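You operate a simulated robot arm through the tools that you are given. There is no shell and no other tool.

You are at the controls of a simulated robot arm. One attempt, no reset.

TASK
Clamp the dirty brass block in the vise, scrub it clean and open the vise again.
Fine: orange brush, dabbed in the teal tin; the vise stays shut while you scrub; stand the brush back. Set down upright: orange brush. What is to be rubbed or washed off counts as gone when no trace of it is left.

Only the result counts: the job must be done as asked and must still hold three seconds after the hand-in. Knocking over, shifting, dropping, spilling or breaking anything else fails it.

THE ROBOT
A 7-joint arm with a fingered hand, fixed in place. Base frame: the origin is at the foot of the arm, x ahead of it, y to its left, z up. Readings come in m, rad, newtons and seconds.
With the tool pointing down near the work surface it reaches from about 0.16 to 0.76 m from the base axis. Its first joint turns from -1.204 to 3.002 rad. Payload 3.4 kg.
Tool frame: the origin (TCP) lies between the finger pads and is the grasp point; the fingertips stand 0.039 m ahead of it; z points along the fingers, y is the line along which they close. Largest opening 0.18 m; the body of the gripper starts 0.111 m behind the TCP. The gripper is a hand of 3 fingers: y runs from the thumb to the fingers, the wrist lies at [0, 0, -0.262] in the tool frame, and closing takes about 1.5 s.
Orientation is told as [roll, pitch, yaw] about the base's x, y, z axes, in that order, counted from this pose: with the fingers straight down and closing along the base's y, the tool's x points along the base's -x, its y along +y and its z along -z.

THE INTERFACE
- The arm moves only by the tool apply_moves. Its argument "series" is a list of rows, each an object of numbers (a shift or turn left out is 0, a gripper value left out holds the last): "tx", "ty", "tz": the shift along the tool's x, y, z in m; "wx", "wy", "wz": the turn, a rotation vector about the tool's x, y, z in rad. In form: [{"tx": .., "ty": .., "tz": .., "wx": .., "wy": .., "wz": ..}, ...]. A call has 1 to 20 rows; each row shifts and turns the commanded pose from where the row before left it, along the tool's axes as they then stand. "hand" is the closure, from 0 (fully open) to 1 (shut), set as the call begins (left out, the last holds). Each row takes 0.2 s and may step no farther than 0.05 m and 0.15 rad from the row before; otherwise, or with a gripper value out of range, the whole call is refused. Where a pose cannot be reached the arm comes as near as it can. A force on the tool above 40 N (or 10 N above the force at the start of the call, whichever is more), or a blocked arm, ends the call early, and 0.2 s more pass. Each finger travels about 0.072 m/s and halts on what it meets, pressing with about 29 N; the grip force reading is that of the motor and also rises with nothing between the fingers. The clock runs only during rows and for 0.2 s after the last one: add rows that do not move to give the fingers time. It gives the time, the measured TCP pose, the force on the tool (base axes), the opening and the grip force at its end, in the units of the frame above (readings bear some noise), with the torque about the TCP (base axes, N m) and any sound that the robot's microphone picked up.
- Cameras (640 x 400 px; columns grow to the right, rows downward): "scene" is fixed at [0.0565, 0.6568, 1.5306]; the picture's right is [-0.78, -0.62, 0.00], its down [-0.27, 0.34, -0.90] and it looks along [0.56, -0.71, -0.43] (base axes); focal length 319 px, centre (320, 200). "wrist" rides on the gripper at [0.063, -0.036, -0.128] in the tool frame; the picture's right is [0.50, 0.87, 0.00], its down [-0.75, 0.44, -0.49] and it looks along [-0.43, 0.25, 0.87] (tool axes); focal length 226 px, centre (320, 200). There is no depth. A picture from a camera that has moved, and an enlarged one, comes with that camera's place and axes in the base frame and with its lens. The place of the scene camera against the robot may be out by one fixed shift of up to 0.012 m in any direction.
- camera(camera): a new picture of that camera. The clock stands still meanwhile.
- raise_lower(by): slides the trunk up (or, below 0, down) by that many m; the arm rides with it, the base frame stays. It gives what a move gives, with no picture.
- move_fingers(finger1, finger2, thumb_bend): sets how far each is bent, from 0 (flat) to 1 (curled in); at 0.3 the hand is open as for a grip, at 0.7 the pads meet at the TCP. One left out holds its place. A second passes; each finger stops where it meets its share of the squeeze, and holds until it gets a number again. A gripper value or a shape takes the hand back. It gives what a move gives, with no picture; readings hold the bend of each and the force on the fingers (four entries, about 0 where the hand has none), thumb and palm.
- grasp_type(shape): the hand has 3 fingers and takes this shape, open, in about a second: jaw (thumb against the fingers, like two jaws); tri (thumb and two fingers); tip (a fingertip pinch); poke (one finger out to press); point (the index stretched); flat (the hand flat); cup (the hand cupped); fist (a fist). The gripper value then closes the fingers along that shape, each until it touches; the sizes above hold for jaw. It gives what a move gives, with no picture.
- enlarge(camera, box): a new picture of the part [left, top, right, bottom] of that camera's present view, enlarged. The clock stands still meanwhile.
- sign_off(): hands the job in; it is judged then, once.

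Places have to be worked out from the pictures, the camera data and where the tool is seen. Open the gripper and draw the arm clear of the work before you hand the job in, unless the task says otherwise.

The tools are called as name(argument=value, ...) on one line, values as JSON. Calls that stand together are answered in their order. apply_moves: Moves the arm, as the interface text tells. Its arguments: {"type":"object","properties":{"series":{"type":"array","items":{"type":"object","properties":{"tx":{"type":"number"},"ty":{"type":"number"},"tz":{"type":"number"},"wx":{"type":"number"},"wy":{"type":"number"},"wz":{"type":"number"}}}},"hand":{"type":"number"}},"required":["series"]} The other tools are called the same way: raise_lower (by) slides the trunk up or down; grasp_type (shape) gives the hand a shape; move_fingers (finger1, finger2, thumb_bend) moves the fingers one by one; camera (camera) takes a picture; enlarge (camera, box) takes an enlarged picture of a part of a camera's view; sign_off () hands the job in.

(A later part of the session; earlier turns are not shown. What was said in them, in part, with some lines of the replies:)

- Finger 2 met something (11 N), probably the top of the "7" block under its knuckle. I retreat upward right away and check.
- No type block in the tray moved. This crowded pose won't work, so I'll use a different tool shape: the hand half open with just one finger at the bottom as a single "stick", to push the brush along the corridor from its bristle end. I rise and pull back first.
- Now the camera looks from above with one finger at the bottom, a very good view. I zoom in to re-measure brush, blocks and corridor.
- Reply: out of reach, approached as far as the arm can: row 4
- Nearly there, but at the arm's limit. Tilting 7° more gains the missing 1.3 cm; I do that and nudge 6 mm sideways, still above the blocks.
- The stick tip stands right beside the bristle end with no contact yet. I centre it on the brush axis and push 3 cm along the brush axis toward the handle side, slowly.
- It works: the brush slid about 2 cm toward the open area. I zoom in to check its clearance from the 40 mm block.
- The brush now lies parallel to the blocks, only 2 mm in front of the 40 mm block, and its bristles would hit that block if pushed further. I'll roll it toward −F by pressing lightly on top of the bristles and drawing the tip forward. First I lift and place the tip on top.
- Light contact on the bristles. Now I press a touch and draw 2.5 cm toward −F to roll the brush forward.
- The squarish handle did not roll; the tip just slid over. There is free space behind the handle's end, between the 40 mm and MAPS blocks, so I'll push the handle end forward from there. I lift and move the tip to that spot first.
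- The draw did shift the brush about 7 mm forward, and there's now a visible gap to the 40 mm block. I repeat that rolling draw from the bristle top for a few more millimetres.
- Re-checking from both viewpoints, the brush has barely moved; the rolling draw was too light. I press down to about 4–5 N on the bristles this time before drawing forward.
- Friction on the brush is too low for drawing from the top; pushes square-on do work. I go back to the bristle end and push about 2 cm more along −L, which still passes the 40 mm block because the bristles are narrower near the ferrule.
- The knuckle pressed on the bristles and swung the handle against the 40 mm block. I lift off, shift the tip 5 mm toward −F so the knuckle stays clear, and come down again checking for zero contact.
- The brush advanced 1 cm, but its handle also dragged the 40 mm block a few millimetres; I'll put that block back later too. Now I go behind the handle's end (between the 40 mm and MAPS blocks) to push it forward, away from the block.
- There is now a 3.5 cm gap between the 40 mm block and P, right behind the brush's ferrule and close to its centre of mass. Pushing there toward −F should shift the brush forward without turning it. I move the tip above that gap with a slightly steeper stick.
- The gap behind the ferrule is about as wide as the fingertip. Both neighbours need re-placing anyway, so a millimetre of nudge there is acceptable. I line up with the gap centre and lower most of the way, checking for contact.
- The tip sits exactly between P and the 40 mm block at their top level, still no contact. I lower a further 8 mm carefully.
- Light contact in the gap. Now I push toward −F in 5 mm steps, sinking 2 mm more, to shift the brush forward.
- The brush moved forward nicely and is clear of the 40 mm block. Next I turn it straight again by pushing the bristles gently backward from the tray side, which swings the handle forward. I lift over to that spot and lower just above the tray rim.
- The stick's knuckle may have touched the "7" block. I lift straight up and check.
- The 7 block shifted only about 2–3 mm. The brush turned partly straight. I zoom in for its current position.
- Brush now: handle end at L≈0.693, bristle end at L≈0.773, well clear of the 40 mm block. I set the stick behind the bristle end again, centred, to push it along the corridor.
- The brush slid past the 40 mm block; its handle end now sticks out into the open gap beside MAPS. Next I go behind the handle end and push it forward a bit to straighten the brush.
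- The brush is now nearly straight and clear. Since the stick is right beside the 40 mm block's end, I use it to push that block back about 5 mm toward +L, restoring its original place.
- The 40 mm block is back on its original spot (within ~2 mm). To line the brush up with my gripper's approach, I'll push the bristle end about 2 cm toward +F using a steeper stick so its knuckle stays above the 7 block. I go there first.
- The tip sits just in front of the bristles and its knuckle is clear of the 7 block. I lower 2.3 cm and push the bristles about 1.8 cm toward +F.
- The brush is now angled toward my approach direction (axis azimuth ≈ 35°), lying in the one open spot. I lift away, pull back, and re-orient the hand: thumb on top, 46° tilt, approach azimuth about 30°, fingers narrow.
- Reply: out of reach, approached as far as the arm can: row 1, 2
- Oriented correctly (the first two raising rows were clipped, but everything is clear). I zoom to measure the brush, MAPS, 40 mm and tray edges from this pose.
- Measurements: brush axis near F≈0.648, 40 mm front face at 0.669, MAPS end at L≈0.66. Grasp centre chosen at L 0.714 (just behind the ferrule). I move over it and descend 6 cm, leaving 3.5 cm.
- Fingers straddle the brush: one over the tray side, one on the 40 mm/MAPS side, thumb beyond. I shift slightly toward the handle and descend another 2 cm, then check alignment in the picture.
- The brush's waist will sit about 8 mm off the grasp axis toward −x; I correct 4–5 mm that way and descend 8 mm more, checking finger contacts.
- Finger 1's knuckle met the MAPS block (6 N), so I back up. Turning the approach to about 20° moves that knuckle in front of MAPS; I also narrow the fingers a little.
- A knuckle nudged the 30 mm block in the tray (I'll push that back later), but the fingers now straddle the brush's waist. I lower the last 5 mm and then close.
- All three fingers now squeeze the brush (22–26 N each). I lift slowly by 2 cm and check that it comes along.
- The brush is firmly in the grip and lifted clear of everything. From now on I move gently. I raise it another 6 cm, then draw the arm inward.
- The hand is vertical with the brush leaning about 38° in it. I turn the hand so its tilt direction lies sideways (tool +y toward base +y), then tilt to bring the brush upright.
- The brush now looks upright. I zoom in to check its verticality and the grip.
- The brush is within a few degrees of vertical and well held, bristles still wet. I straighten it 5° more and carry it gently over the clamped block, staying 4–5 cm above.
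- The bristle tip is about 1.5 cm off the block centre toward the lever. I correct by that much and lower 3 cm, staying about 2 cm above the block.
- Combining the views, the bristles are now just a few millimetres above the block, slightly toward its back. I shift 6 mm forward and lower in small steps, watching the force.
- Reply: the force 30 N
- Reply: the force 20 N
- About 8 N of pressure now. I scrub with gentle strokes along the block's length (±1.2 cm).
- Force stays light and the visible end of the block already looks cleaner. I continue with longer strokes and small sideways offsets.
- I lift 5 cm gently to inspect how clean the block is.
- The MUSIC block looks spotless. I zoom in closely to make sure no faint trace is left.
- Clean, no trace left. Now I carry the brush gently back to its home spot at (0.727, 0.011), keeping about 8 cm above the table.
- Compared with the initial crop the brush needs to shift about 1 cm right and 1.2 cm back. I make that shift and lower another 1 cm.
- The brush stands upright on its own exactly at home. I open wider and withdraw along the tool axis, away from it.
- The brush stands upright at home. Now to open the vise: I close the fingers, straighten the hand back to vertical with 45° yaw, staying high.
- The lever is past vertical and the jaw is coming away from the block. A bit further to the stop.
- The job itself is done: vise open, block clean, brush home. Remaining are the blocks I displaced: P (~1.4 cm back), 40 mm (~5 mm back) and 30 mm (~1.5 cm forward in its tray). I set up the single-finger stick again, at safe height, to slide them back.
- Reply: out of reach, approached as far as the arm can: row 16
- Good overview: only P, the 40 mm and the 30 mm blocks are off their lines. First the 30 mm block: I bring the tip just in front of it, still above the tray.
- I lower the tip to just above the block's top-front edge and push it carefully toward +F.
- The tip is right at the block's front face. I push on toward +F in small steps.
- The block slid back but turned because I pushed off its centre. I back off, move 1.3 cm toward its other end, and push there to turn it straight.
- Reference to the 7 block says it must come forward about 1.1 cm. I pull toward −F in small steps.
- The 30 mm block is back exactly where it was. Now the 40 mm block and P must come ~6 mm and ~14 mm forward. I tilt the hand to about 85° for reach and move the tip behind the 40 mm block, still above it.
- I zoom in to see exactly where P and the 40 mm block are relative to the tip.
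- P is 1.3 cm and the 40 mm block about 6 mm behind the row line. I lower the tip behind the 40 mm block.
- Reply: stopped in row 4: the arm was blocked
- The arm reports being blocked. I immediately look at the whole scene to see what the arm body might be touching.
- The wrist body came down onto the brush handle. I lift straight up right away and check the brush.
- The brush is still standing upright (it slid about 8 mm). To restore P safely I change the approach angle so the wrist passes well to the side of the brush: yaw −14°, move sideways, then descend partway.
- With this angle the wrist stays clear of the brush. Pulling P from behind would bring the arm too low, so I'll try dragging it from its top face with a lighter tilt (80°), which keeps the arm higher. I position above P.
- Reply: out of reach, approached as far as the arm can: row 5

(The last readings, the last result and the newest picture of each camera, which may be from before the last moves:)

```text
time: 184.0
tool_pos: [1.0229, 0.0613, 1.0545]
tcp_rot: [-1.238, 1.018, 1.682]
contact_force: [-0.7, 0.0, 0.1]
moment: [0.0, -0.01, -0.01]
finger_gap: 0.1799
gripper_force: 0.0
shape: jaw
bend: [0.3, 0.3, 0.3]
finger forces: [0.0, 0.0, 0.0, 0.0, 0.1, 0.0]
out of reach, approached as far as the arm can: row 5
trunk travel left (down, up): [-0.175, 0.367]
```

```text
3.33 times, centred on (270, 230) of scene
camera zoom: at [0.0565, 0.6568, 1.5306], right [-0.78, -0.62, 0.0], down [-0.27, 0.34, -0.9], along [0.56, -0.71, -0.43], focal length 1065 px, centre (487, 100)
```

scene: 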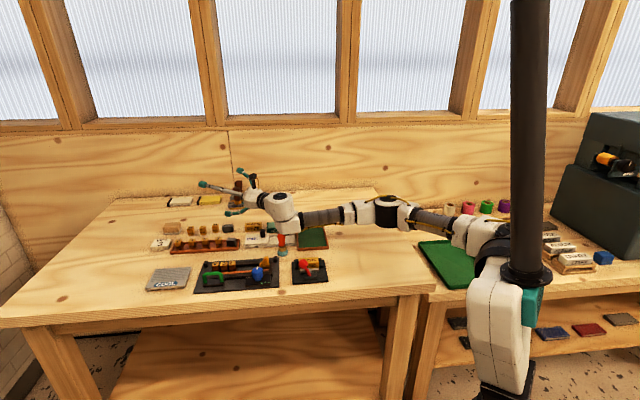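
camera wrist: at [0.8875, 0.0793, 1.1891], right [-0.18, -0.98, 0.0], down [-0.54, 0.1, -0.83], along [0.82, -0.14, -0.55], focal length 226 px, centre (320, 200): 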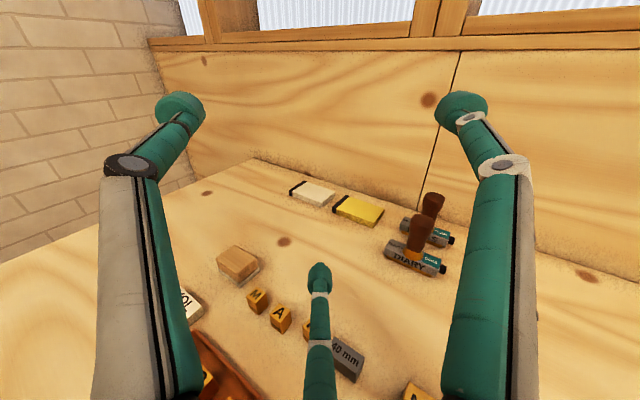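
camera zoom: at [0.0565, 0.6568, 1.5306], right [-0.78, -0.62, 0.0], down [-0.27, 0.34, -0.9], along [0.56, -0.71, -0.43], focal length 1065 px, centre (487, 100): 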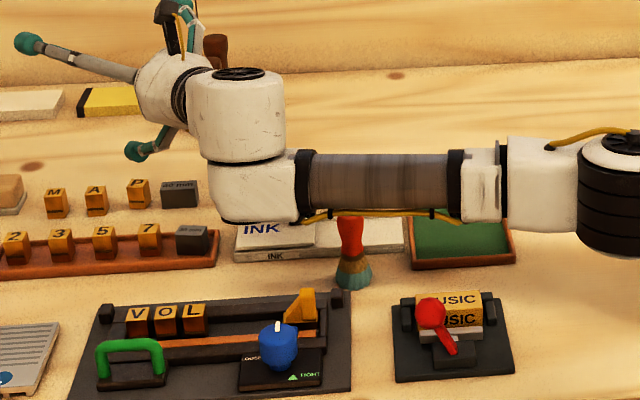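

The arm's links are still well clear (forearm about 7 cm above the brush, side by side with it). I lower 3 cm more and move the tip over P's top.

apply_moves(series=[{"tx": -0.0128, "ty": 0.0074, "tz": 0.0026}, {"tx": -0.0085, "ty": 0.0049, "tz": 0.0017}, {"tx": -0.0005, "ty": -0.0044, "tz": 0.0098}, {}])

enlarge(camera="wrist", box=[220, 210, 400, 370])

enlarge(camera="scene", box=[190, 170, 350, 290])

```text
time: 185.0
tool_pos: [1.0233, 0.0636, 1.0296]
tcp_rot: [-1.238, 1.018, 1.683]
contact_force: [-0.6, 0.1, -0.2]
moment: [0.01, 0.01, -0.01]
finger_gap: 0.1803
gripper_force: 0.2
shape: jaw
bend: [0.3, 0.3, 0.3]
finger forces: [0.0, 0.0, 0.1, 0.0, 0.1, 0.0]
out of reach, approached as far as the arm can: row 3
trunk travel left (down, up): [-0.175, 0.367]
```

```text
2.50 times, centred on (310, 290) of wrist
camera zoom: at [0.9119, 0.0818, 1.1224], right [-0.18, -0.98, 0.0], down [-0.62, 0.11, -0.77], along [0.76, -0.13, -0.63], focal length 565 px, centre (345, -25)
```

zoom: 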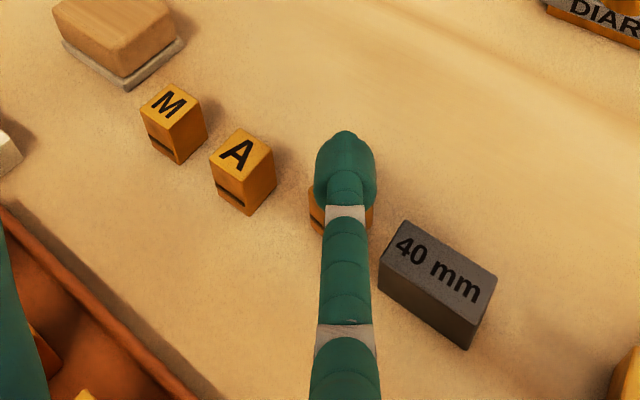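

```text
3.33 times, centred on (270, 230) of scene
camera zoom: at [0.0565, 0.6568, 1.5306], right [-0.78, -0.62, 0.0], down [-0.27, 0.34, -0.9], along [0.56, -0.71, -0.43], focal length 1065 px, centre (487, 100)
```

zoom: 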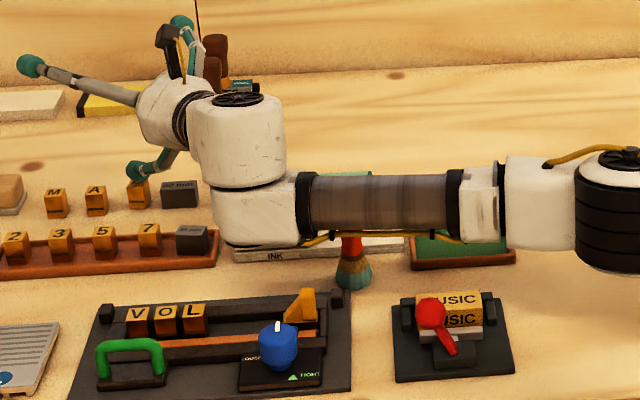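

The tip is over P's top (near its front corner) at the arm's limit of reach. I lower until it touches.

apply_moves(series=[{"tx": -0.0068, "ty": 0.0039, "tz": 0.0014}, {}])

apply_moves(series=[{"tx": -0.0034, "ty": 0.002, "tz": 0.0007}, {}])

```text
time: 185.6
tool_pos: [1.0245, 0.0629, 1.0214]
tcp_rot: [-1.239, 1.02, 1.682]
contact_force: [-0.7, -0.3, 0.8]
moment: [-0.04, -0.02, 0.01]
finger_gap: 0.1801
gripper_force: 0.1
shape: jaw
bend: [0.3, 0.3, 0.3]
finger forces: [0.0, 0.0, 0.0, 0.1, 0.0, 0.0]
trunk travel left (down, up): [-0.175, 0.367]
```

```text
time: 186.2
tool_pos: [1.0232, 0.0636, 1.0181]
tcp_rot: [-1.234, 1.018, 1.682]
contact_force: [0.0, 0.4, 0.8]
moment: [0.0, -0.02, -0.01]
finger_gap: 0.1801
gripper_force: 0.1
shape: jaw
bend: [0.3, 0.3, 0.3]
finger forces: [0.0, 0.1, 0.0, 0.0, 0.0, 0.0]
trunk travel left (down, up): [-0.175, 0.367]
```

Not touching yet; 2 mm at a time.

apply_moves(series=[{"tx": -0.0021, "ty": 0.0012, "tz": 0.0004}, {}])

enlarge(camera="scene", box=[200, 205, 260, 250])

enlarge(camera="scene", box=[240, 190, 350, 290])

```text
time: 186.8
tool_pos: [1.0226, 0.0637, 1.0157]
tcp_rot: [-1.238, 1.018, 1.681]
contact_force: [-0.2, -0.2, 0.4]
moment: [0.01, -0.02, 0.03]
finger_gap: 0.1797
gripper_force: 0.0
shape: jaw
bend: [0.3, 0.3, 0.3]
finger forces: [0.0, 0.8, 0.0, 0.0, 0.1, 0.0]
trunk travel left (down, up): [-0.175, 0.367]
```

```text
8.89 times, centred on (230, 228) of scene
camera zoom: at [0.0565, 0.6568, 1.5306], right [-0.78, -0.62, 0.0], down [-0.27, 0.34, -0.9], along [0.56, -0.71, -0.43], focal length 2839 px, centre (1120, -44)
```

zoom: 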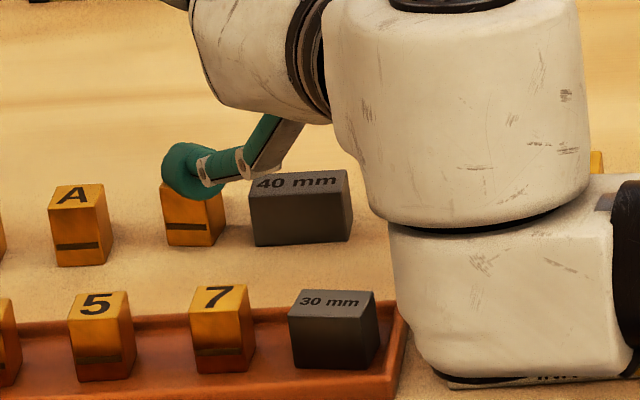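

```text
4.00 times, centred on (295, 240) of scene
camera zoom: at [0.0565, 0.6568, 1.5306], right [-0.78, -0.62, 0.0], down [-0.27, 0.34, -0.9], along [0.56, -0.71, -0.43], focal length 1278 px, centre (420, 40)
```

zoom: 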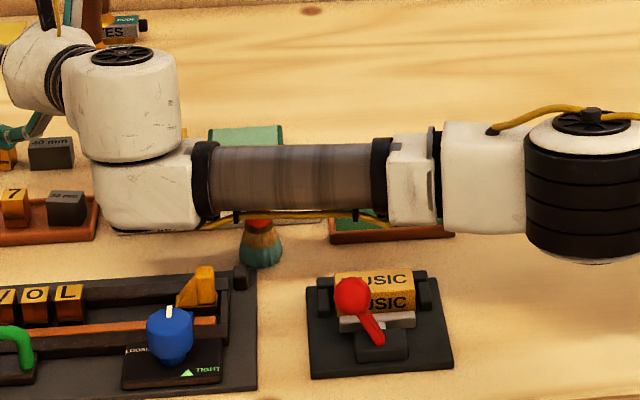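

Light contact on P's top. I press to about 4 N and draw 1.3 cm toward −F.

apply_moves(series=[{"tx": -0.0026, "ty": 0.0015, "tz": 0.0005}, {"tx": -0.0021, "ty": -0.0021, "tz": -0.004}, {"tx": -0.0021, "ty": -0.0021, "tz": -0.004}, {}])

enlarge(camera="scene", box=[200, 205, 260, 250])

```text
time: 187.8
tool_pos: [1.0156, 0.0697, 1.0114]
tcp_rot: [-1.237, 1.017, 1.683]
contact_force: [0.6, -0.7, 1.9]
moment: [-0.02, -0.12, -0.02]
finger_gap: 0.1796
gripper_force: 0.0
shape: jaw
bend: [0.3, 0.32, 0.3]
finger forces: [0.1, 1.9, 0.0, 0.1, 0.0, 0.0]
trunk travel left (down, up): [-0.175, 0.367]
```

```text
8.89 times, centred on (230, 228) of scene
camera zoom: at [0.0565, 0.6568, 1.5306], right [-0.78, -0.62, 0.0], down [-0.27, 0.34, -0.9], along [0.56, -0.71, -0.43], focal length 2839 px, centre (1120, -44)
```

zoom: 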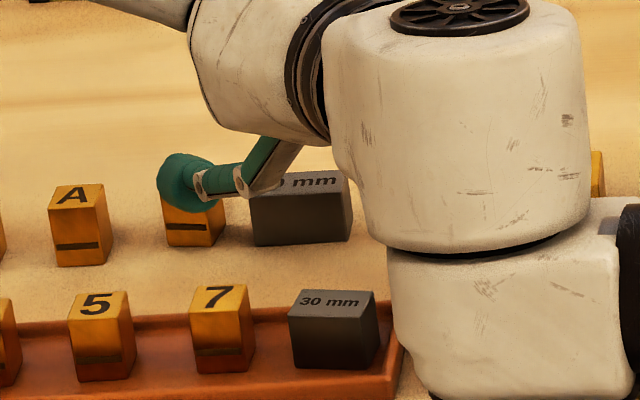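

Friction is too low on P's top as well. I'll try hooking its back edge from behind at a slightly better angle; the arm links have enough clearance there (forearm ~5 cm above the lever ball). I raise, tilt 4° more and move behind P.

apply_moves(series=[{"tx": 0.0256, "ty": -0.0148, "tz": -0.0052}, {"wx": 0.035, "wy": 0.0606}, {"tx": 0.0014, "ty": 0.0101, "tz": 0.0113}, {"tx": 0.0013, "ty": 0.0101, "tz": 0.0113}, {}])

enlarge(camera="wrist", box=[220, 210, 400, 370])

enlarge(camera="scene", box=[190, 190, 350, 290])

```text
time: 189.0
tool_pos: [1.0355, 0.0471, 1.0335]
tcp_rot: [-1.369, 1.034, 1.569]
contact_force: [-0.2, 0.3, -0.2]
moment: [0.02, -0.03, 0.03]
finger_gap: 0.1799
gripper_force: 0.0
shape: jaw
bend: [0.3, 0.3, 0.3]
finger forces: [0.1, 0.0, 0.1, 0.0, 0.1, 0.0]
trunk travel left (down, up): [-0.175, 0.367]
```

```text
2.50 times, centred on (310, 290) of wrist
camera zoom: at [0.918, 0.0689, 1.1166], right [-0.18, -0.98, 0.0], down [-0.57, 0.11, -0.82], along [0.8, -0.14, -0.58], focal length 565 px, centre (345, -25)
```

zoom: 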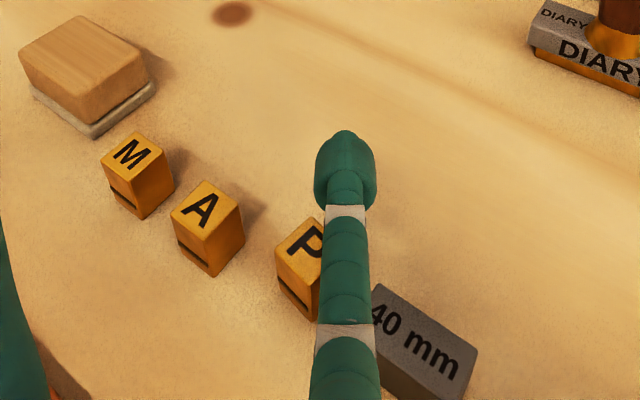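

```text
4.00 times, centred on (270, 240) of scene
camera zoom: at [0.0565, 0.6568, 1.5306], right [-0.78, -0.62, 0.0], down [-0.27, 0.34, -0.9], along [0.56, -0.71, -0.43], focal length 1278 px, centre (520, 40)
```

zoom: 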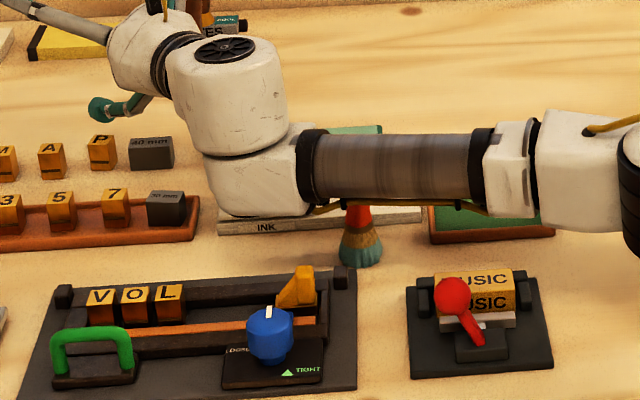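

Reached the spot behind P. I lower the last 2 cm in two steps, checking contact.

apply_moves(series=[{"tx": -0.0103, "ty": 0.0059, "tz": 0.0013}, {}])

apply_moves(series=[{"tx": -0.0069, "ty": 0.004, "tz": 0.0008}, {}])

enlarge(camera="wrist", box=[220, 210, 400, 370])

enlarge(camera="scene", box=[190, 190, 350, 290])

```text
time: 189.6
tool_pos: [1.0366, 0.0479, 1.0209]
tcp_rot: [-1.368, 1.031, 1.57]
contact_force: [0.2, -1.1, -0.4]
moment: [0.0, -0.01, 0.01]
finger_gap: 0.1799
gripper_force: 0.1
shape: jaw
bend: [0.3, 0.3, 0.3]
finger forces: [0.0, 0.1, 0.0, 0.0, 0.0, 0.0]
trunk travel left (down, up): [-0.175, 0.367]
```

```text
time: 190.2
tool_pos: [1.0369, 0.0477, 1.0081]
tcp_rot: [-1.362, 1.034, 1.574]
contact_force: [0.3, 0.0, 1.0]
moment: [0.0, -0.01, 0.0]
finger_gap: 0.1797
gripper_force: 0.1
shape: jaw
bend: [0.3, 0.31, 0.3]
finger forces: [0.0, 0.6, 0.0, 0.0, 0.0, 0.0]
trunk travel left (down, up): [-0.175, 0.367]
```

```text
2.50 times, centred on (310, 290) of wrist
camera zoom: at [0.9193, 0.0681, 1.0929], right [-0.18, -0.98, 0.0], down [-0.57, 0.1, -0.81], along [0.8, -0.14, -0.58], focal length 565 px, centre (345, -25)
```

zoom: 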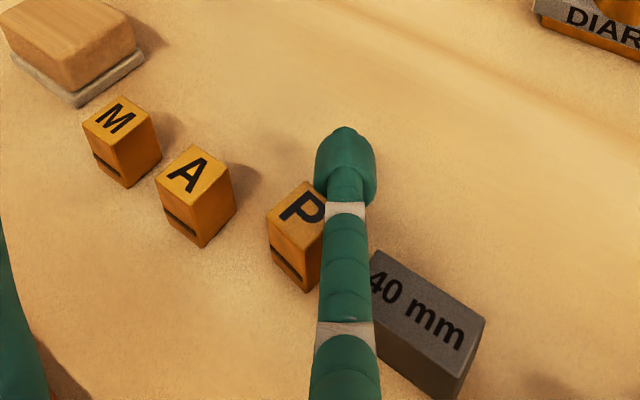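

```text
4.00 times, centred on (270, 240) of scene
camera zoom: at [0.0565, 0.6568, 1.5306], right [-0.78, -0.62, 0.0], down [-0.27, 0.34, -0.9], along [0.56, -0.71, -0.43], focal length 1278 px, centre (520, 40)
```

zoom: 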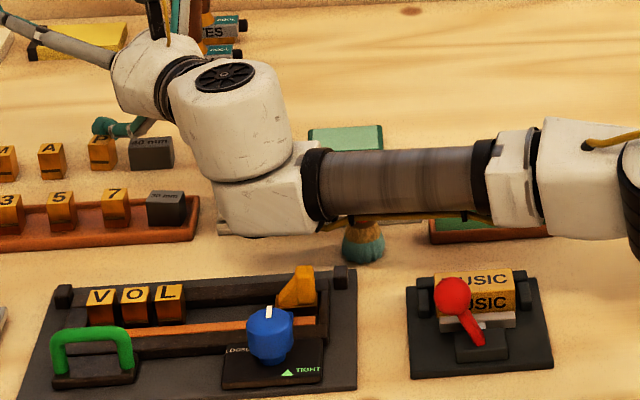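

The tip is hooked behind P's back corner with barely any force. I pull toward −F by 1.2 cm in small steps.

apply_moves(series=[{"tx": -0.0015, "ty": -0.0018, "tz": -0.0033}, {"tx": -0.0015, "ty": -0.0018, "tz": -0.0033}, {"tx": -0.0015, "ty": -0.0018, "tz": -0.0033}, {}])

enlarge(camera="wrist", box=[220, 210, 400, 370])

enlarge(camera="scene", box=[150, 180, 260, 255])

```text
time: 191.2
tool_pos: [1.0256, 0.0557, 1.0122]
tcp_rot: [-1.368, 1.032, 1.568]
contact_force: [0.0, -0.9, 1.4]
moment: [-0.05, -0.06, 0.04]
finger_gap: 0.1797
gripper_force: 0.0
shape: jaw
bend: [0.3, 0.31, 0.3]
finger forces: [0.0, 0.9, 0.1, 0.0, 0.0, 0.0]
trunk travel left (down, up): [-0.175, 0.367]
```

```text
2.50 times, centred on (310, 290) of wrist
camera zoom: at [0.9079, 0.076, 1.0959], right [-0.18, -0.98, 0.0], down [-0.57, 0.1, -0.82], along [0.8, -0.14, -0.58], focal length 565 px, centre (345, -25)
```

zoom: 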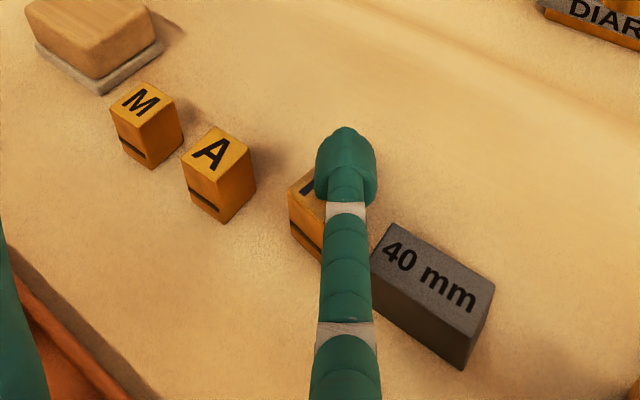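

```text
5.33 times, centred on (205, 218) of scene
camera zoom: at [0.0565, 0.6568, 1.5306], right [-0.78, -0.62, 0.0], down [-0.27, 0.34, -0.9], along [0.56, -0.71, -0.43], focal length 1704 px, centre (933, 107)
```

zoom: 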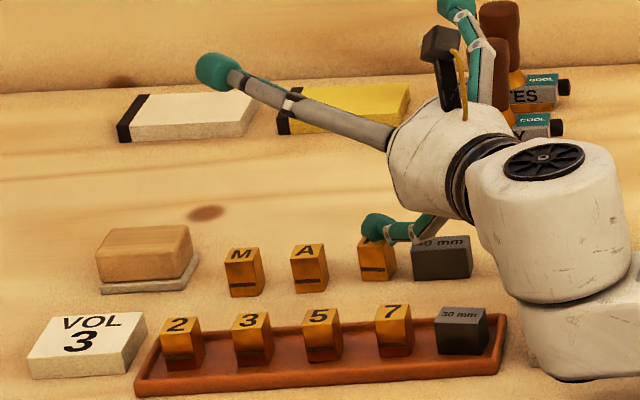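

The tip rode over P's top edge. It must go lower behind P, with the finger's knuckle passing through the gap beside the 40 mm block. I raise, go back out a little further and lower deeper.

apply_moves(series=[{"tx": 0.0086, "ty": -0.005, "tz": -0.001}, {"tx": 0.003, "ty": 0.0036, "tz": 0.0066}, {"tx": 0.0026, "ty": 0.0031, "tz": 0.0058}, {"tx": -0.0086, "ty": 0.005, "tz": 0.001}, {"tx": -0.0043, "ty": 0.0025, "tz": 0.0005}, {}])

enlarge(camera="wrist", box=[220, 210, 400, 370])

enlarge(camera="scene", box=[190, 200, 270, 260])

```text
time: 192.6
tool_pos: [1.0378, 0.0457, 1.0067]
tcp_rot: [-1.369, 1.033, 1.569]
contact_force: [0.3, -0.1, 2.0]
moment: [-0.02, -0.03, 0.01]
finger_gap: 0.1797
gripper_force: 0.0
shape: jaw
bend: [0.3, 0.31, 0.3]
finger forces: [0.0, 1.3, 0.1, 0.1, 0.1, 0.0]
trunk travel left (down, up): [-0.175, 0.367]
```

```text
2.50 times, centred on (310, 290) of wrist
camera zoom: at [0.9197, 0.0662, 1.0912], right [-0.18, -0.98, 0.0], down [-0.57, 0.11, -0.82], along [0.8, -0.14, -0.58], focal length 565 px, centre (345, -25)
```

zoom: 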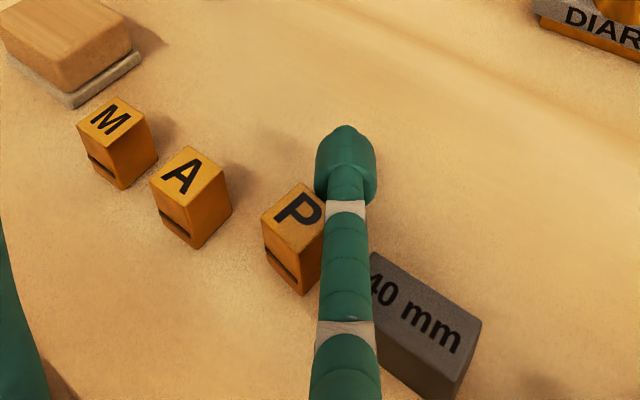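

```text
6.67 times, centred on (230, 230) of scene
camera zoom: at [0.0565, 0.6568, 1.5306], right [-0.78, -0.62, 0.0], down [-0.27, 0.34, -0.9], along [0.56, -0.71, -0.43], focal length 2129 px, centre (920, 0)
```

zoom: 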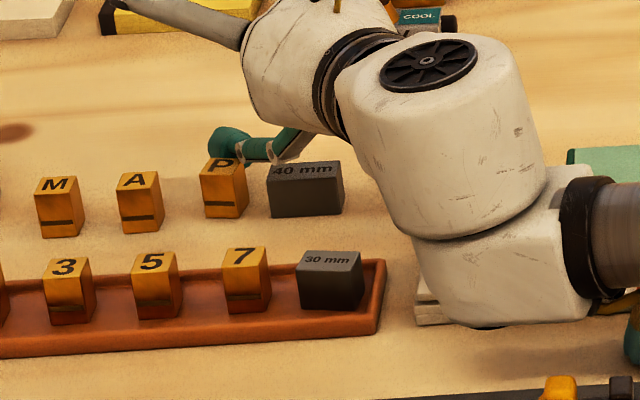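

The finger now seems to pass through the gap. I lower 4 mm more, watching the force.

apply_moves(series=[{"tx": -0.0034, "ty": 0.002, "tz": 0.0004}, {}])

enlarge(camera="scene", box=[190, 200, 270, 260])

```text
time: 193.2
tool_pos: [1.0372, 0.0449, 1.0019]
tcp_rot: [-1.364, 1.033, 1.573]
contact_force: [-0.6, -0.5, 0.6]
moment: [-0.02, 0.01, 0.04]
finger_gap: 0.1803
gripper_force: 0.0
shape: jaw
bend: [0.3, 0.3, 0.3]
finger forces: [0.1, 0.5, 0.0, 0.1, 0.0, 0.1]
trunk travel left (down, up): [-0.175, 0.367]
```

```text
6.67 times, centred on (230, 230) of scene
camera zoom: at [0.0565, 0.6568, 1.5306], right [-0.78, -0.62, 0.0], down [-0.27, 0.34, -0.9], along [0.56, -0.71, -0.43], focal length 2129 px, centre (920, 0)
```

zoom: 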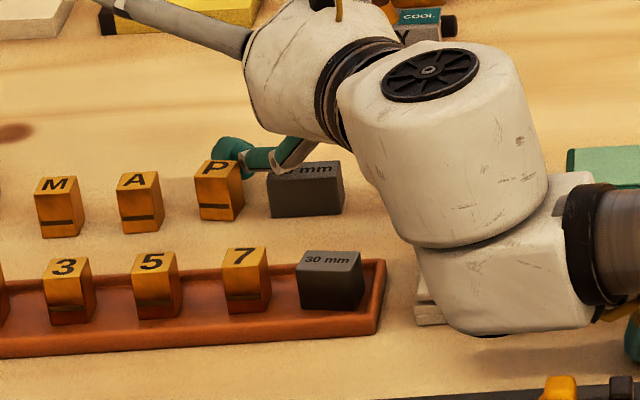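

The tip dropped in behind P (nudging it 3 mm left). Now I pull toward −F.

apply_moves(series=[{"tx": -0.0015, "ty": -0.0018, "tz": -0.0033}, {"tx": -0.0015, "ty": -0.0018, "tz": -0.0033}, {}])

enlarge(camera="scene", box=[190, 200, 270, 260])

enlarge(camera="wrist", box=[220, 210, 400, 370])

```text
time: 194.0
tool_pos: [1.0304, 0.051, 1.0022]
tcp_rot: [-1.369, 1.033, 1.569]
contact_force: [-0.2, -0.6, -0.4]
moment: [0.0, 0.01, -0.02]
finger_gap: 0.18
gripper_force: 0.1
shape: jaw
bend: [0.3, 0.3, 0.3]
finger forces: [0.1, 0.1, 0.1, 0.0, 0.0, 0.0]
trunk travel left (down, up): [-0.175, 0.367]
```

```text
6.67 times, centred on (230, 230) of scene
camera zoom: at [0.0565, 0.6568, 1.5306], right [-0.78, -0.62, 0.0], down [-0.27, 0.34, -0.9], along [0.56, -0.71, -0.43], focal length 2129 px, centre (920, 0)
```

zoom: 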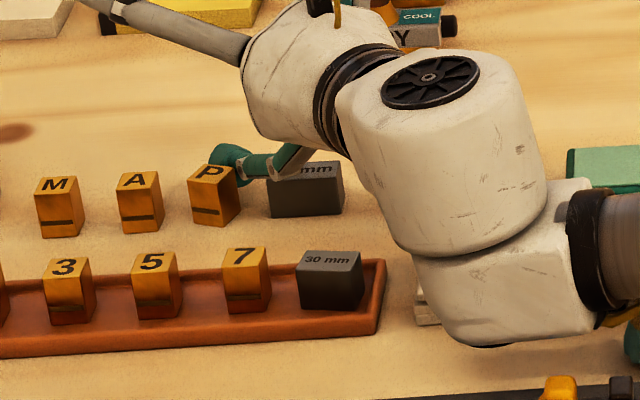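

```text
2.50 times, centred on (310, 290) of wrist
camera zoom: at [0.9132, 0.0716, 1.0865], right [-0.18, -0.98, 0.0], down [-0.57, 0.1, -0.82], along [0.8, -0.14, -0.58], focal length 565 px, centre (345, -25)
```

zoom: 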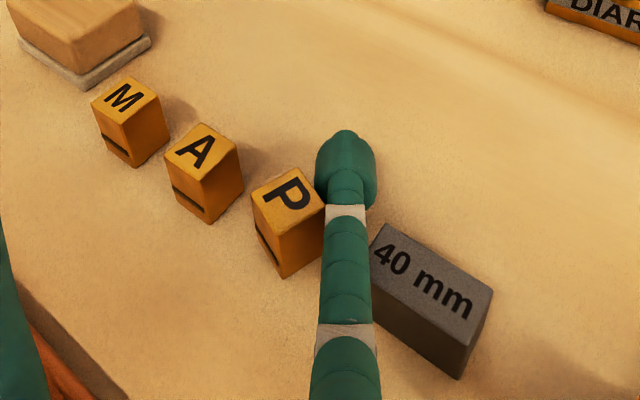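

P is now back within about 5 mm of its place. Next the 40 mm block: with a lighter tilt (75°) the wrist stays safely above the brush. I lift out, re-tilt and move behind the 40 mm block.

apply_moves(series=[{"tx": 0.0172, "ty": -0.0099, "tz": -0.0021}, {"tx": 0.0172, "ty": -0.0099, "tz": -0.0021}, {"wx": -0.0393, "wy": -0.068}, {"wx": -0.0392, "wy": -0.068}, {"tx": 0.0165, "ty": 0.0387, "tz": -0.0035}, {}])

enlarge(camera="wrist", box=[220, 210, 400, 370])

enlarge(camera="scene", box=[190, 190, 350, 290])

```text
time: 195.4
tool_pos: [1.0166, 0.0075, 1.0397]
tcp_rot: [-1.089, 0.987, 1.809]
contact_force: [0.4, 0.7, 0.3]
moment: [-0.03, 0.0, -0.02]
finger_gap: 0.18
gripper_force: 0.1
shape: jaw
bend: [0.3, 0.3, 0.3]
finger forces: [0.1, 0.1, 0.1, 0.0, 0.1, 0.0]
trunk travel left (down, up): [-0.175, 0.367]
```

```text
2.50 times, centred on (310, 290) of wrist
camera zoom: at [0.9133, 0.025, 1.141], right [-0.18, -0.98, -0.01], down [-0.69, 0.13, -0.71], along [0.7, -0.12, -0.7], focal length 565 px, centre (345, -25)
```

zoom: 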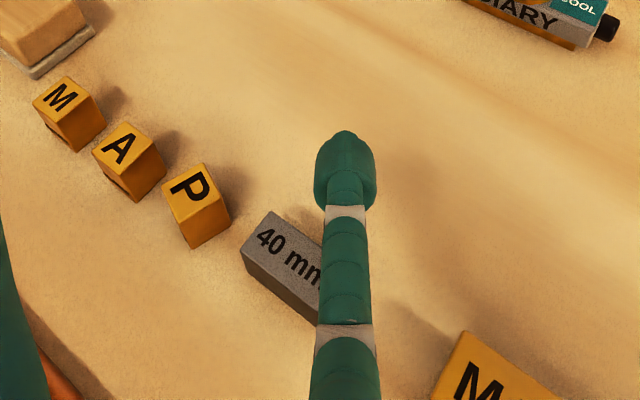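

```text
4.00 times, centred on (270, 240) of scene
camera zoom: at [0.0565, 0.6568, 1.5306], right [-0.78, -0.62, 0.0], down [-0.27, 0.34, -0.9], along [0.56, -0.71, -0.43], focal length 1278 px, centre (520, 40)
```

zoom: 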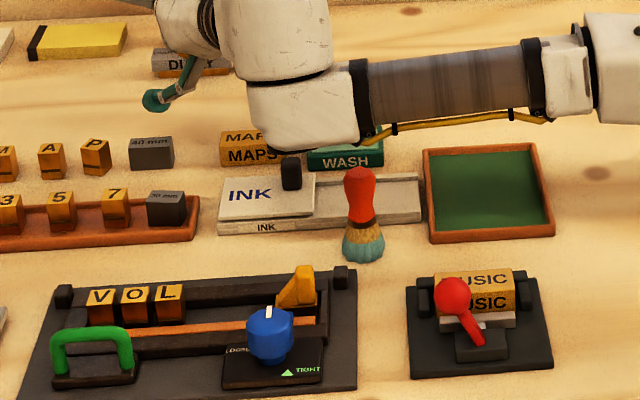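

The wrist body would come close to the brush from here, so I yaw 5° more to move it sideways away, then lower in steps while watching the gap.

apply_moves(series=[{"wx": -0.0774, "wy": 0.0447, "wz": 0.0239}, {"tx": -0.0125, "ty": 0.0073, "tz": 0.0039}, {}])

enlarge(camera="scene", box=[190, 190, 350, 290])

enlarge(camera="wrist", box=[220, 210, 400, 370])

```text
time: 196.2
tool_pos: [1.017, 0.0083, 1.0241]
tcp_rot: [-1.085, 0.985, 1.717]
contact_force: [0.2, 0.4, 0.2]
moment: [0.03, 0.01, 0.04]
finger_gap: 0.1802
gripper_force: 0.1
shape: jaw
bend: [0.3, 0.3, 0.3]
finger forces: [0.1, 0.0, 0.0, 0.1, 0.0, 0.1]
trunk travel left (down, up): [-0.175, 0.367]
```

```text
4.00 times, centred on (270, 240) of scene
camera zoom: at [0.0565, 0.6568, 1.5306], right [-0.78, -0.62, 0.0], down [-0.27, 0.34, -0.9], along [0.56, -0.71, -0.43], focal length 1278 px, centre (520, 40)
```

zoom: 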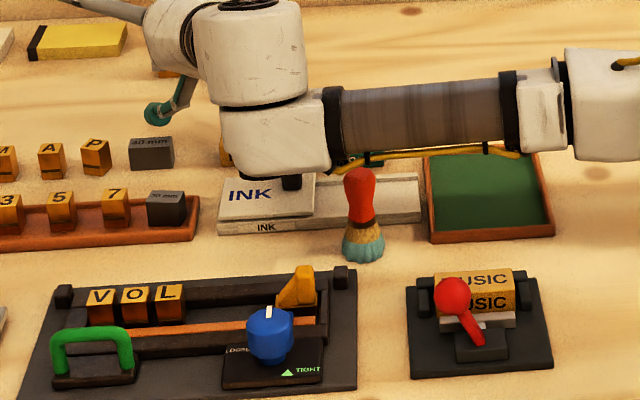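

```text
2.50 times, centred on (310, 290) of wrist
camera zoom: at [0.9157, 0.0344, 1.1262], right [-0.27, -0.96, -0.01], down [-0.67, 0.19, -0.71], along [0.69, -0.19, -0.7], focal length 565 px, centre (345, -25)
```

zoom: 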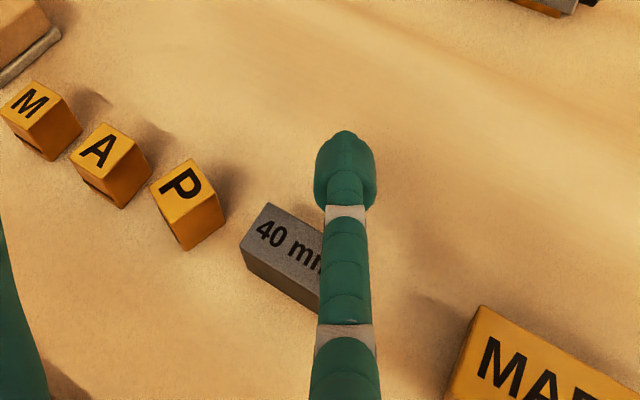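

Clear sideways now. I lower the remaining 2 cm in two steps.

apply_moves(series=[{"tx": -0.0084, "ty": 0.0048, "tz": 0.0026}, {}])

apply_moves(series=[{"tx": -0.0067, "ty": 0.0039, "tz": 0.0021}, {}])

enlarge(camera="scene", box=[190, 190, 350, 290])

enlarge(camera="wrist", box=[220, 210, 400, 370])

```text
time: 196.8
tool_pos: [1.0179, 0.0055, 1.0137]
tcp_rot: [-1.085, 0.984, 1.717]
contact_force: [-0.4, 0.7, 0.5]
moment: [0.01, 0.05, 0.05]
finger_gap: 0.1798
gripper_force: 0.1
shape: jaw
bend: [0.3, 0.3, 0.3]
finger forces: [0.0, 0.1, 0.0, 0.0, 0.1, 0.0]
trunk travel left (down, up): [-0.175, 0.367]
```

```text
time: 197.4
tool_pos: [1.0179, 0.0121, 1.0055]
tcp_rot: [-1.083, 0.989, 1.72]
contact_force: [-0.1, 0.6, 0.5]
moment: [0.02, 0.0, 0.0]
finger_gap: 0.1801
gripper_force: 0.1
shape: jaw
bend: [0.3, 0.3, 0.3]
finger forces: [0.0, 0.0, 0.0, 0.0, 0.0, 0.0]
trunk travel left (down, up): [-0.175, 0.367]
```

```text
4.00 times, centred on (270, 240) of scene
camera zoom: at [0.0565, 0.6568, 1.5306], right [-0.78, -0.62, 0.0], down [-0.27, 0.34, -0.9], along [0.56, -0.71, -0.43], focal length 1278 px, centre (520, 40)
```

zoom: 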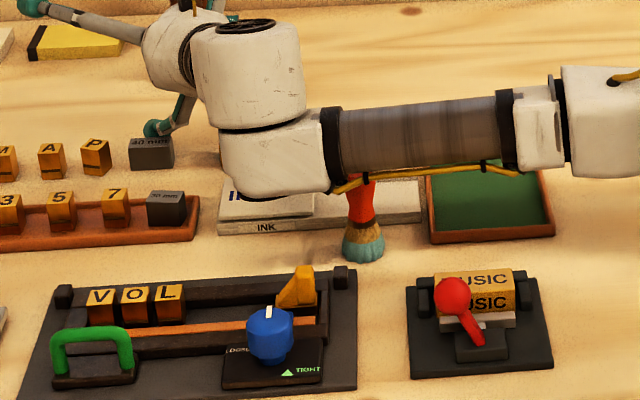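

```text
2.50 times, centred on (310, 290) of wrist
camera zoom: at [0.9168, 0.038, 1.108], right [-0.27, -0.96, 0.0], down [-0.67, 0.19, -0.71], along [0.69, -0.19, -0.7], focal length 565 px, centre (345, -25)
```

zoom: 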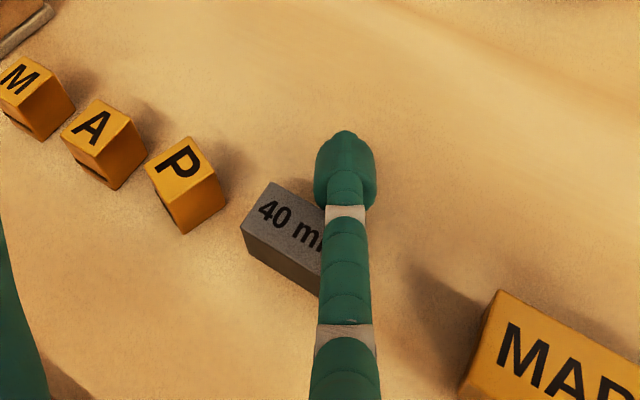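

In place behind the 40 mm block, the brush untouched. I pull toward −F by 1.2 cm in small steps.

apply_moves(series=[{"tx": -0.0018, "ty": -0.0013, "tz": -0.0033}, {"tx": -0.0018, "ty": -0.0013, "tz": -0.0033}, {"tx": -0.0018, "ty": -0.0013, "tz": -0.0033}, {}])

enlarge(camera="scene", box=[150, 180, 260, 255])

enlarge(camera="wrist", box=[220, 210, 400, 370])

```text
time: 198.4
tool_pos: [1.0094, 0.0196, 1.0075]
tcp_rot: [-1.086, 0.988, 1.719]
contact_force: [0.7, 0.0, 0.2]
moment: [0.03, -0.02, 0.0]
finger_gap: 0.18
gripper_force: 0.1
shape: jaw
bend: [0.3, 0.31, 0.3]
finger forces: [0.1, 1.0, 0.1, 0.0, 0.0, 0.0]
trunk travel left (down, up): [-0.175, 0.367]
```

```text
5.33 times, centred on (205, 218) of scene
camera zoom: at [0.0565, 0.6568, 1.5306], right [-0.78, -0.62, 0.0], down [-0.27, 0.34, -0.9], along [0.56, -0.71, -0.43], focal length 1704 px, centre (933, 107)
```

zoom: 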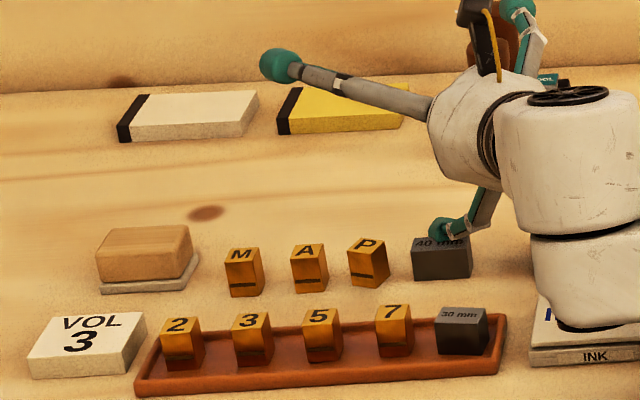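

```text
2.50 times, centred on (310, 290) of wrist
camera zoom: at [0.9078, 0.0456, 1.1083], right [-0.27, -0.96, 0.0], down [-0.67, 0.19, -0.71], along [0.69, -0.19, -0.7], focal length 565 px, centre (345, -25)
```

zoom: 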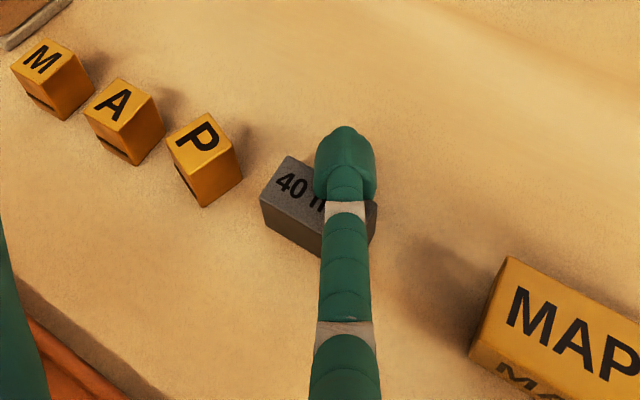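

The tip just rides over the top edge here; the 40 mm block is within a few millimetres anyway, so I leave it. I rise well clear and withdraw the arm.

apply_moves(series=[{"tx": 0.0167, "ty": -0.0097, "tz": -0.0052}, {"tx": 0.0251, "ty": -0.0145, "tz": -0.0078}, {"tx": 0.0251, "ty": -0.0145, "tz": -0.0078}, {"tx": 0.0251, "ty": -0.0145, "tz": -0.0078}, {}])

camera(camera="scene")

enlarge(camera="wrist", box=[220, 210, 400, 370])

```text
time: 199.6
tool_pos: [1.0094, 0.0169, 1.1153]
tcp_rot: [-1.081, 0.988, 1.721]
contact_force: [-0.1, 0.4, 0.5]
moment: [0.02, 0.02, 0.0]
finger_gap: 0.1801
gripper_force: 0.1
shape: jaw
bend: [0.3, 0.3, 0.3]
finger forces: [0.1, 0.0, 0.0, 0.0, 0.1, 0.0]
trunk travel left (down, up): [-0.175, 0.367]
```

```text
taken
```

scene: 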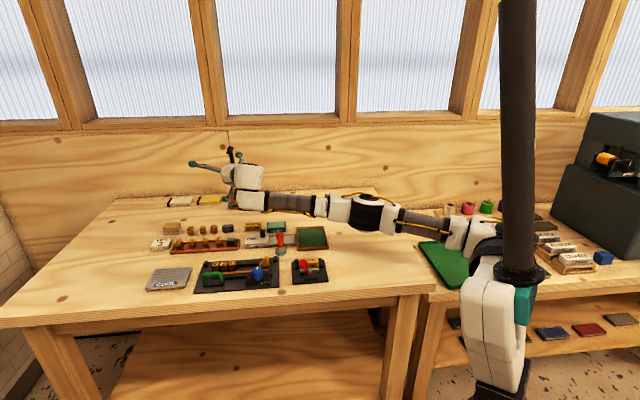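

```text
2.50 times, centred on (310, 290) of wrist
camera zoom: at [0.9094, 0.045, 1.2171], right [-0.27, -0.96, 0.0], down [-0.67, 0.19, -0.71], along [0.69, -0.19, -0.7], focal length 565 px, centre (345, -25)
```

zoom: 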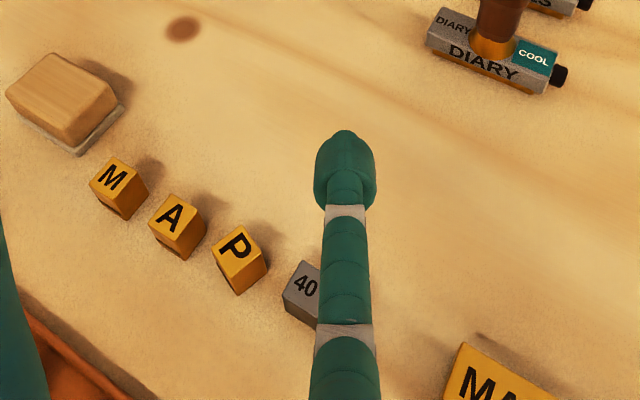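

Blocks M, A, P, 40 mm are nearly collinear again. I retreat inward and upward with the open hand.

apply_moves(series=[{"tx": -0.0024, "ty": 0.0014, "tz": -0.0436}, {"tx": -0.0024, "ty": 0.0014, "tz": -0.0436}, {"tx": -0.0024, "ty": 0.0014, "tz": -0.0436}, {"tx": -0.0024, "ty": 0.0014, "tz": -0.0436}, {"tx": -0.0024, "ty": 0.0014, "tz": -0.0436}, {"tx": -0.0024, "ty": 0.0014, "tz": -0.0436}, {"tx": -0.0024, "ty": 0.0014, "tz": -0.0436}, {}])

enlarge(camera="scene", box=[140, 170, 340, 300])

enlarge(camera="scene", box=[150, 180, 260, 255])

enlarge(camera="scene", box=[260, 210, 320, 265])

```text
time: 201.4
tool_pos: [0.7206, 0.0975, 1.1798]
tcp_rot: [-1.082, 0.988, 1.722]
contact_force: [-0.2, 0.3, 0.2]
moment: [0.03, 0.01, 0.02]
finger_gap: 0.18
gripper_force: 0.0
shape: jaw
bend: [0.3, 0.3, 0.3]
finger forces: [0.0, 0.1, 0.1, 0.0, 0.0, 0.1]
trunk travel left (down, up): [-0.175, 0.367]
```

```text
3.08 times, centred on (240, 235) of scene
camera zoom: at [0.0565, 0.6568, 1.5306], right [-0.78, -0.62, 0.0], down [-0.27, 0.34, -0.9], along [0.56, -0.71, -0.43], focal length 983 px, centre (566, 92)
```

zoom: 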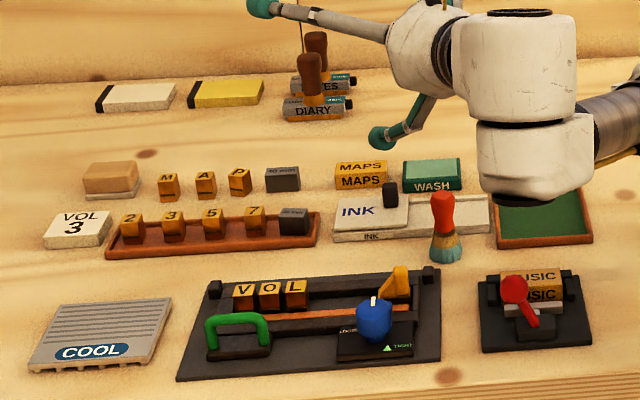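

```text
5.33 times, centred on (205, 218) of scene
camera zoom: at [0.0565, 0.6568, 1.5306], right [-0.78, -0.62, 0.0], down [-0.27, 0.34, -0.9], along [0.56, -0.71, -0.43], focal length 1704 px, centre (933, 107)
```

zoom: 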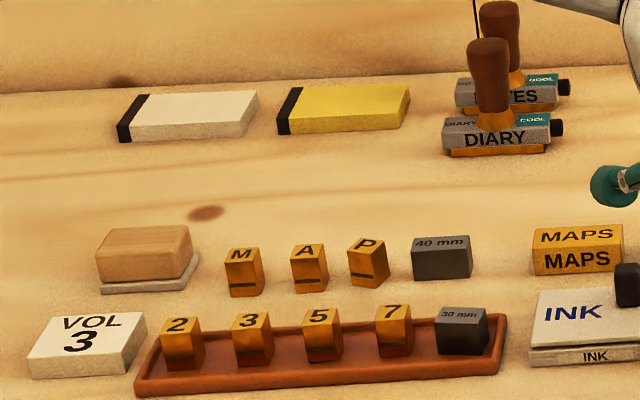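

```text
7.27 times, centred on (290, 238) of scene
camera zoom: at [0.0565, 0.6568, 1.5306], right [-0.78, -0.62, 0.0], down [-0.27, 0.34, -0.9], along [0.56, -0.71, -0.43], focal length 2323 px, centre (538, -73)
```

zoom: 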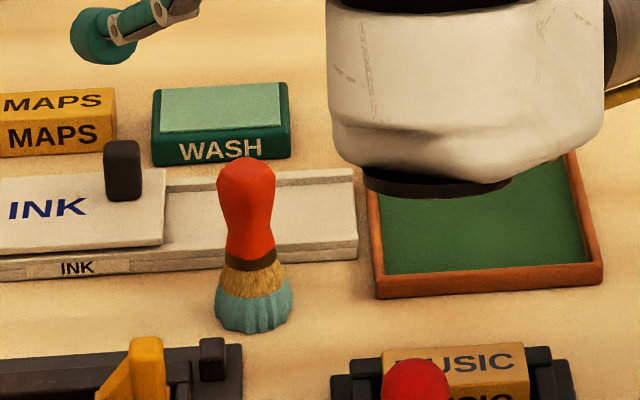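

Everything stands: brush upright at home, vise open, block clean, blocks within a few millimetres. I straighten the hand to vertical at height and move it clear of the work.

apply_moves(series=[{"tx": 0.0251, "ty": -0.0145, "tz": -0.0078}, {"wx": -0.0727, "wy": -0.1259}, {"wx": -0.0727, "wy": -0.1259}, {"wx": -0.0727, "wy": -0.1259}, {"wx": -0.0727, "wy": -0.1259}, {"wx": -0.0727, "wy": -0.1259}, {"wx": -0.0727, "wy": -0.1259}, {"wx": -0.0727, "wy": -0.1259}, {"wx": -0.0727, "wy": -0.1259}, {"wx": -0.0727, "wy": -0.1259}, {}])

raise_lower(by=0.1)

camera(camera="scene")

camera(camera="wrist")

```text
time: 203.8
tool_pos: [0.719, 0.0959, 1.2053]
tcp_rot: [-0.178, 0.291, 2.32]
contact_force: [0.8, 0.6, -0.5]
moment: [0.02, -0.01, -0.01]
finger_gap: 0.1801
gripper_force: 0.0
shape: jaw
bend: [0.3, 0.3, 0.3]
finger forces: [0.1, 0.0, 0.1, 0.0, 0.0, 0.0]
out of reach, approached as far as the arm can: row 9, 10
trunk travel left (down, up): [-0.175, 0.367]
```

```text
time: 205.2
tool_pos: [0.6597, 0.0959, 1.3851]
tcp_rot: [-0.28, 0.376, 2.284]
contact_force: [0.2, -0.1, -0.6]
moment: [-0.03, -0.01, -0.03]
finger_gap: 0.1798
gripper_force: 0.1
shape: jaw
bend: [0.3, 0.3, 0.3]
finger forces: [0.1, 0.0, 0.0, 0.1, 0.0, 0.0]
trunk travel left (down, up): [-0.275, 0.267]
```

```text
taken
```

scene: 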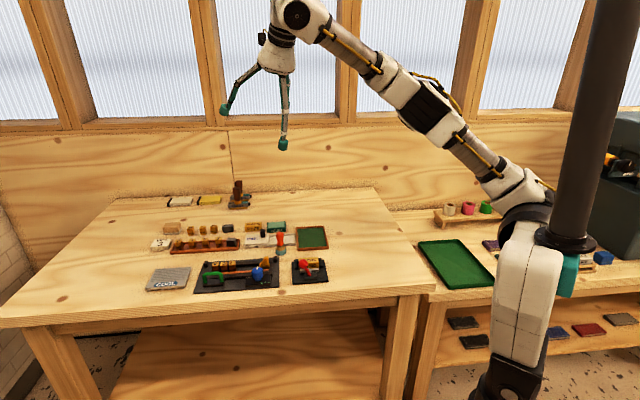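

```text
taken
camera wrist: at [0.6657, 0.088, 1.5309], right [-0.27, -0.96, -0.04], down [-0.96, 0.26, 0.05], along [-0.04, 0.05, -1.0], focal length 226 px, centre (320, 200)
```

wrist: 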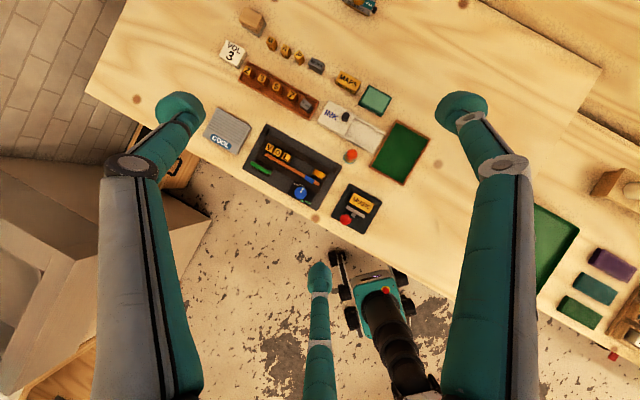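

The arm is high and clear with the hand open. A last close check of the bench before handing in.

enlarge(camera="scene", box=[140, 170, 340, 300])

enlarge(camera="scene", box=[260, 210, 340, 290])

enlarge(camera="wrist", box=[200, 0, 450, 240])

```text
3.08 times, centred on (240, 235) of scene
camera zoom: at [0.0565, 0.6568, 1.5306], right [-0.78, -0.62, 0.0], down [-0.27, 0.34, -0.9], along [0.56, -0.71, -0.43], focal length 983 px, centre (566, 92)
```

zoom: 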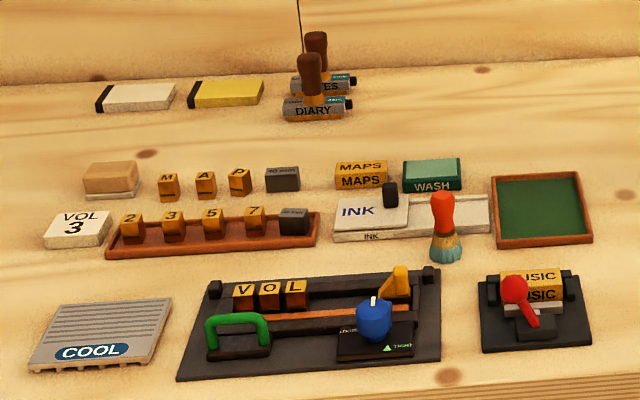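

```text
5.00 times, centred on (300, 250) of scene
camera zoom: at [0.0565, 0.6568, 1.5306], right [-0.78, -0.62, 0.0], down [-0.27, 0.34, -0.9], along [0.56, -0.71, -0.43], focal length 1597 px, centre (420, -50)
```

zoom: 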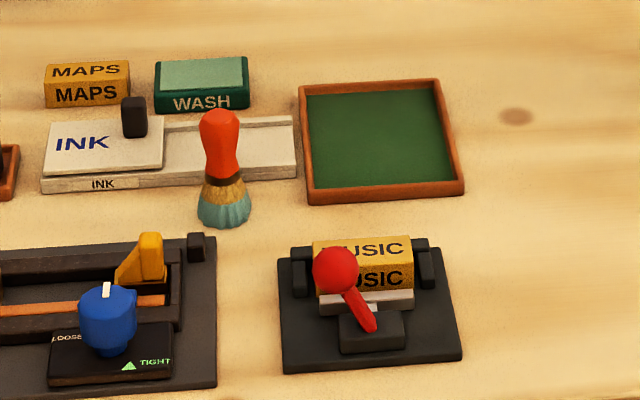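

```text
1.67 times, centred on (325, 120) of wrist
camera zoom: at [0.6657, 0.088, 1.5309], right [-0.27, -0.96, -0.04], down [-0.96, 0.26, 0.05], along [-0.04, 0.05, -1.0], focal length 377 px, centre (312, 333)
```

zoom: 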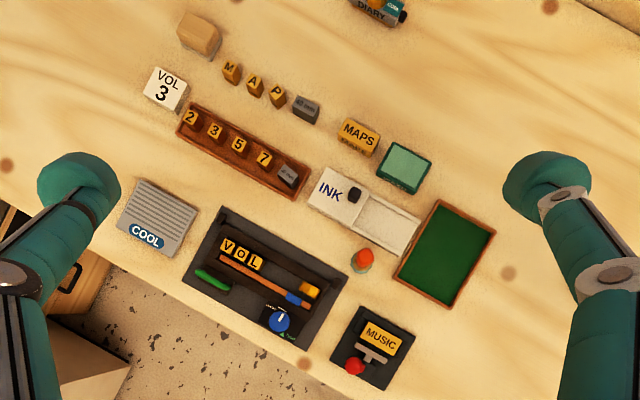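

The MUSIC block is clean and the vise is open again, with the lever back where it started. The brush stands upright at its home spot, about 5 mm off. The arm is clear and the hand is open.

The brush slipped out of the grip after the dab and knocked some blocks out of place. I moved them back as best I could:
- **P:** still about 5–7 mm off and slightly turned.
- **40 mm:** about 5–9 mm off.
- **7:** about 2–3 mm off.
- **30 mm:** back on its spot.

I'm handing it in now.

sign_off()

```text
The job is handed in.
```

I've handed the job in, and the main steps are done, but I dropped the brush partway. A few blocks aren't exactly where they started. The hand-in gave no verdict, so I don't know whether those shifts will count against it.

**Done as asked**
- The MUSIC block was clamped and scrubbed with the orange brush after dabbing it in the teal WASH tin. No trace of dirt shows in close-up.
- The vise stayed shut during scrubbing. It is now open, with the lever back where it started.
- The orange brush stands upright about 5 mm from its original spot.
- The hand is open and the arm is clear of the work.

**What went wrong**
- **Dropped brush:** it came out of the grip just after the dab and landed among the letter blocks. It was still wet when I picked it up, so I didn't dab it again.
- **Moved blocks:** the fall pushed P back, and getting the brush out moved three other blocks. I slid P, 40 mm and 30 mm back; 7 I left as it was:

| Block | Where it is now |
|---|---|
| P | about 5–7 mm off, slightly turned |
| 40 mm | about 5–9 mm off |
| 7 | about 2–3 mm off, not corrected |
| 30 mm | back on its spot |

- **Bumped brush:** while I was sliding the blocks back, the arm's wrist came down on the brush. It stayed standing but shifted a few millimetres.
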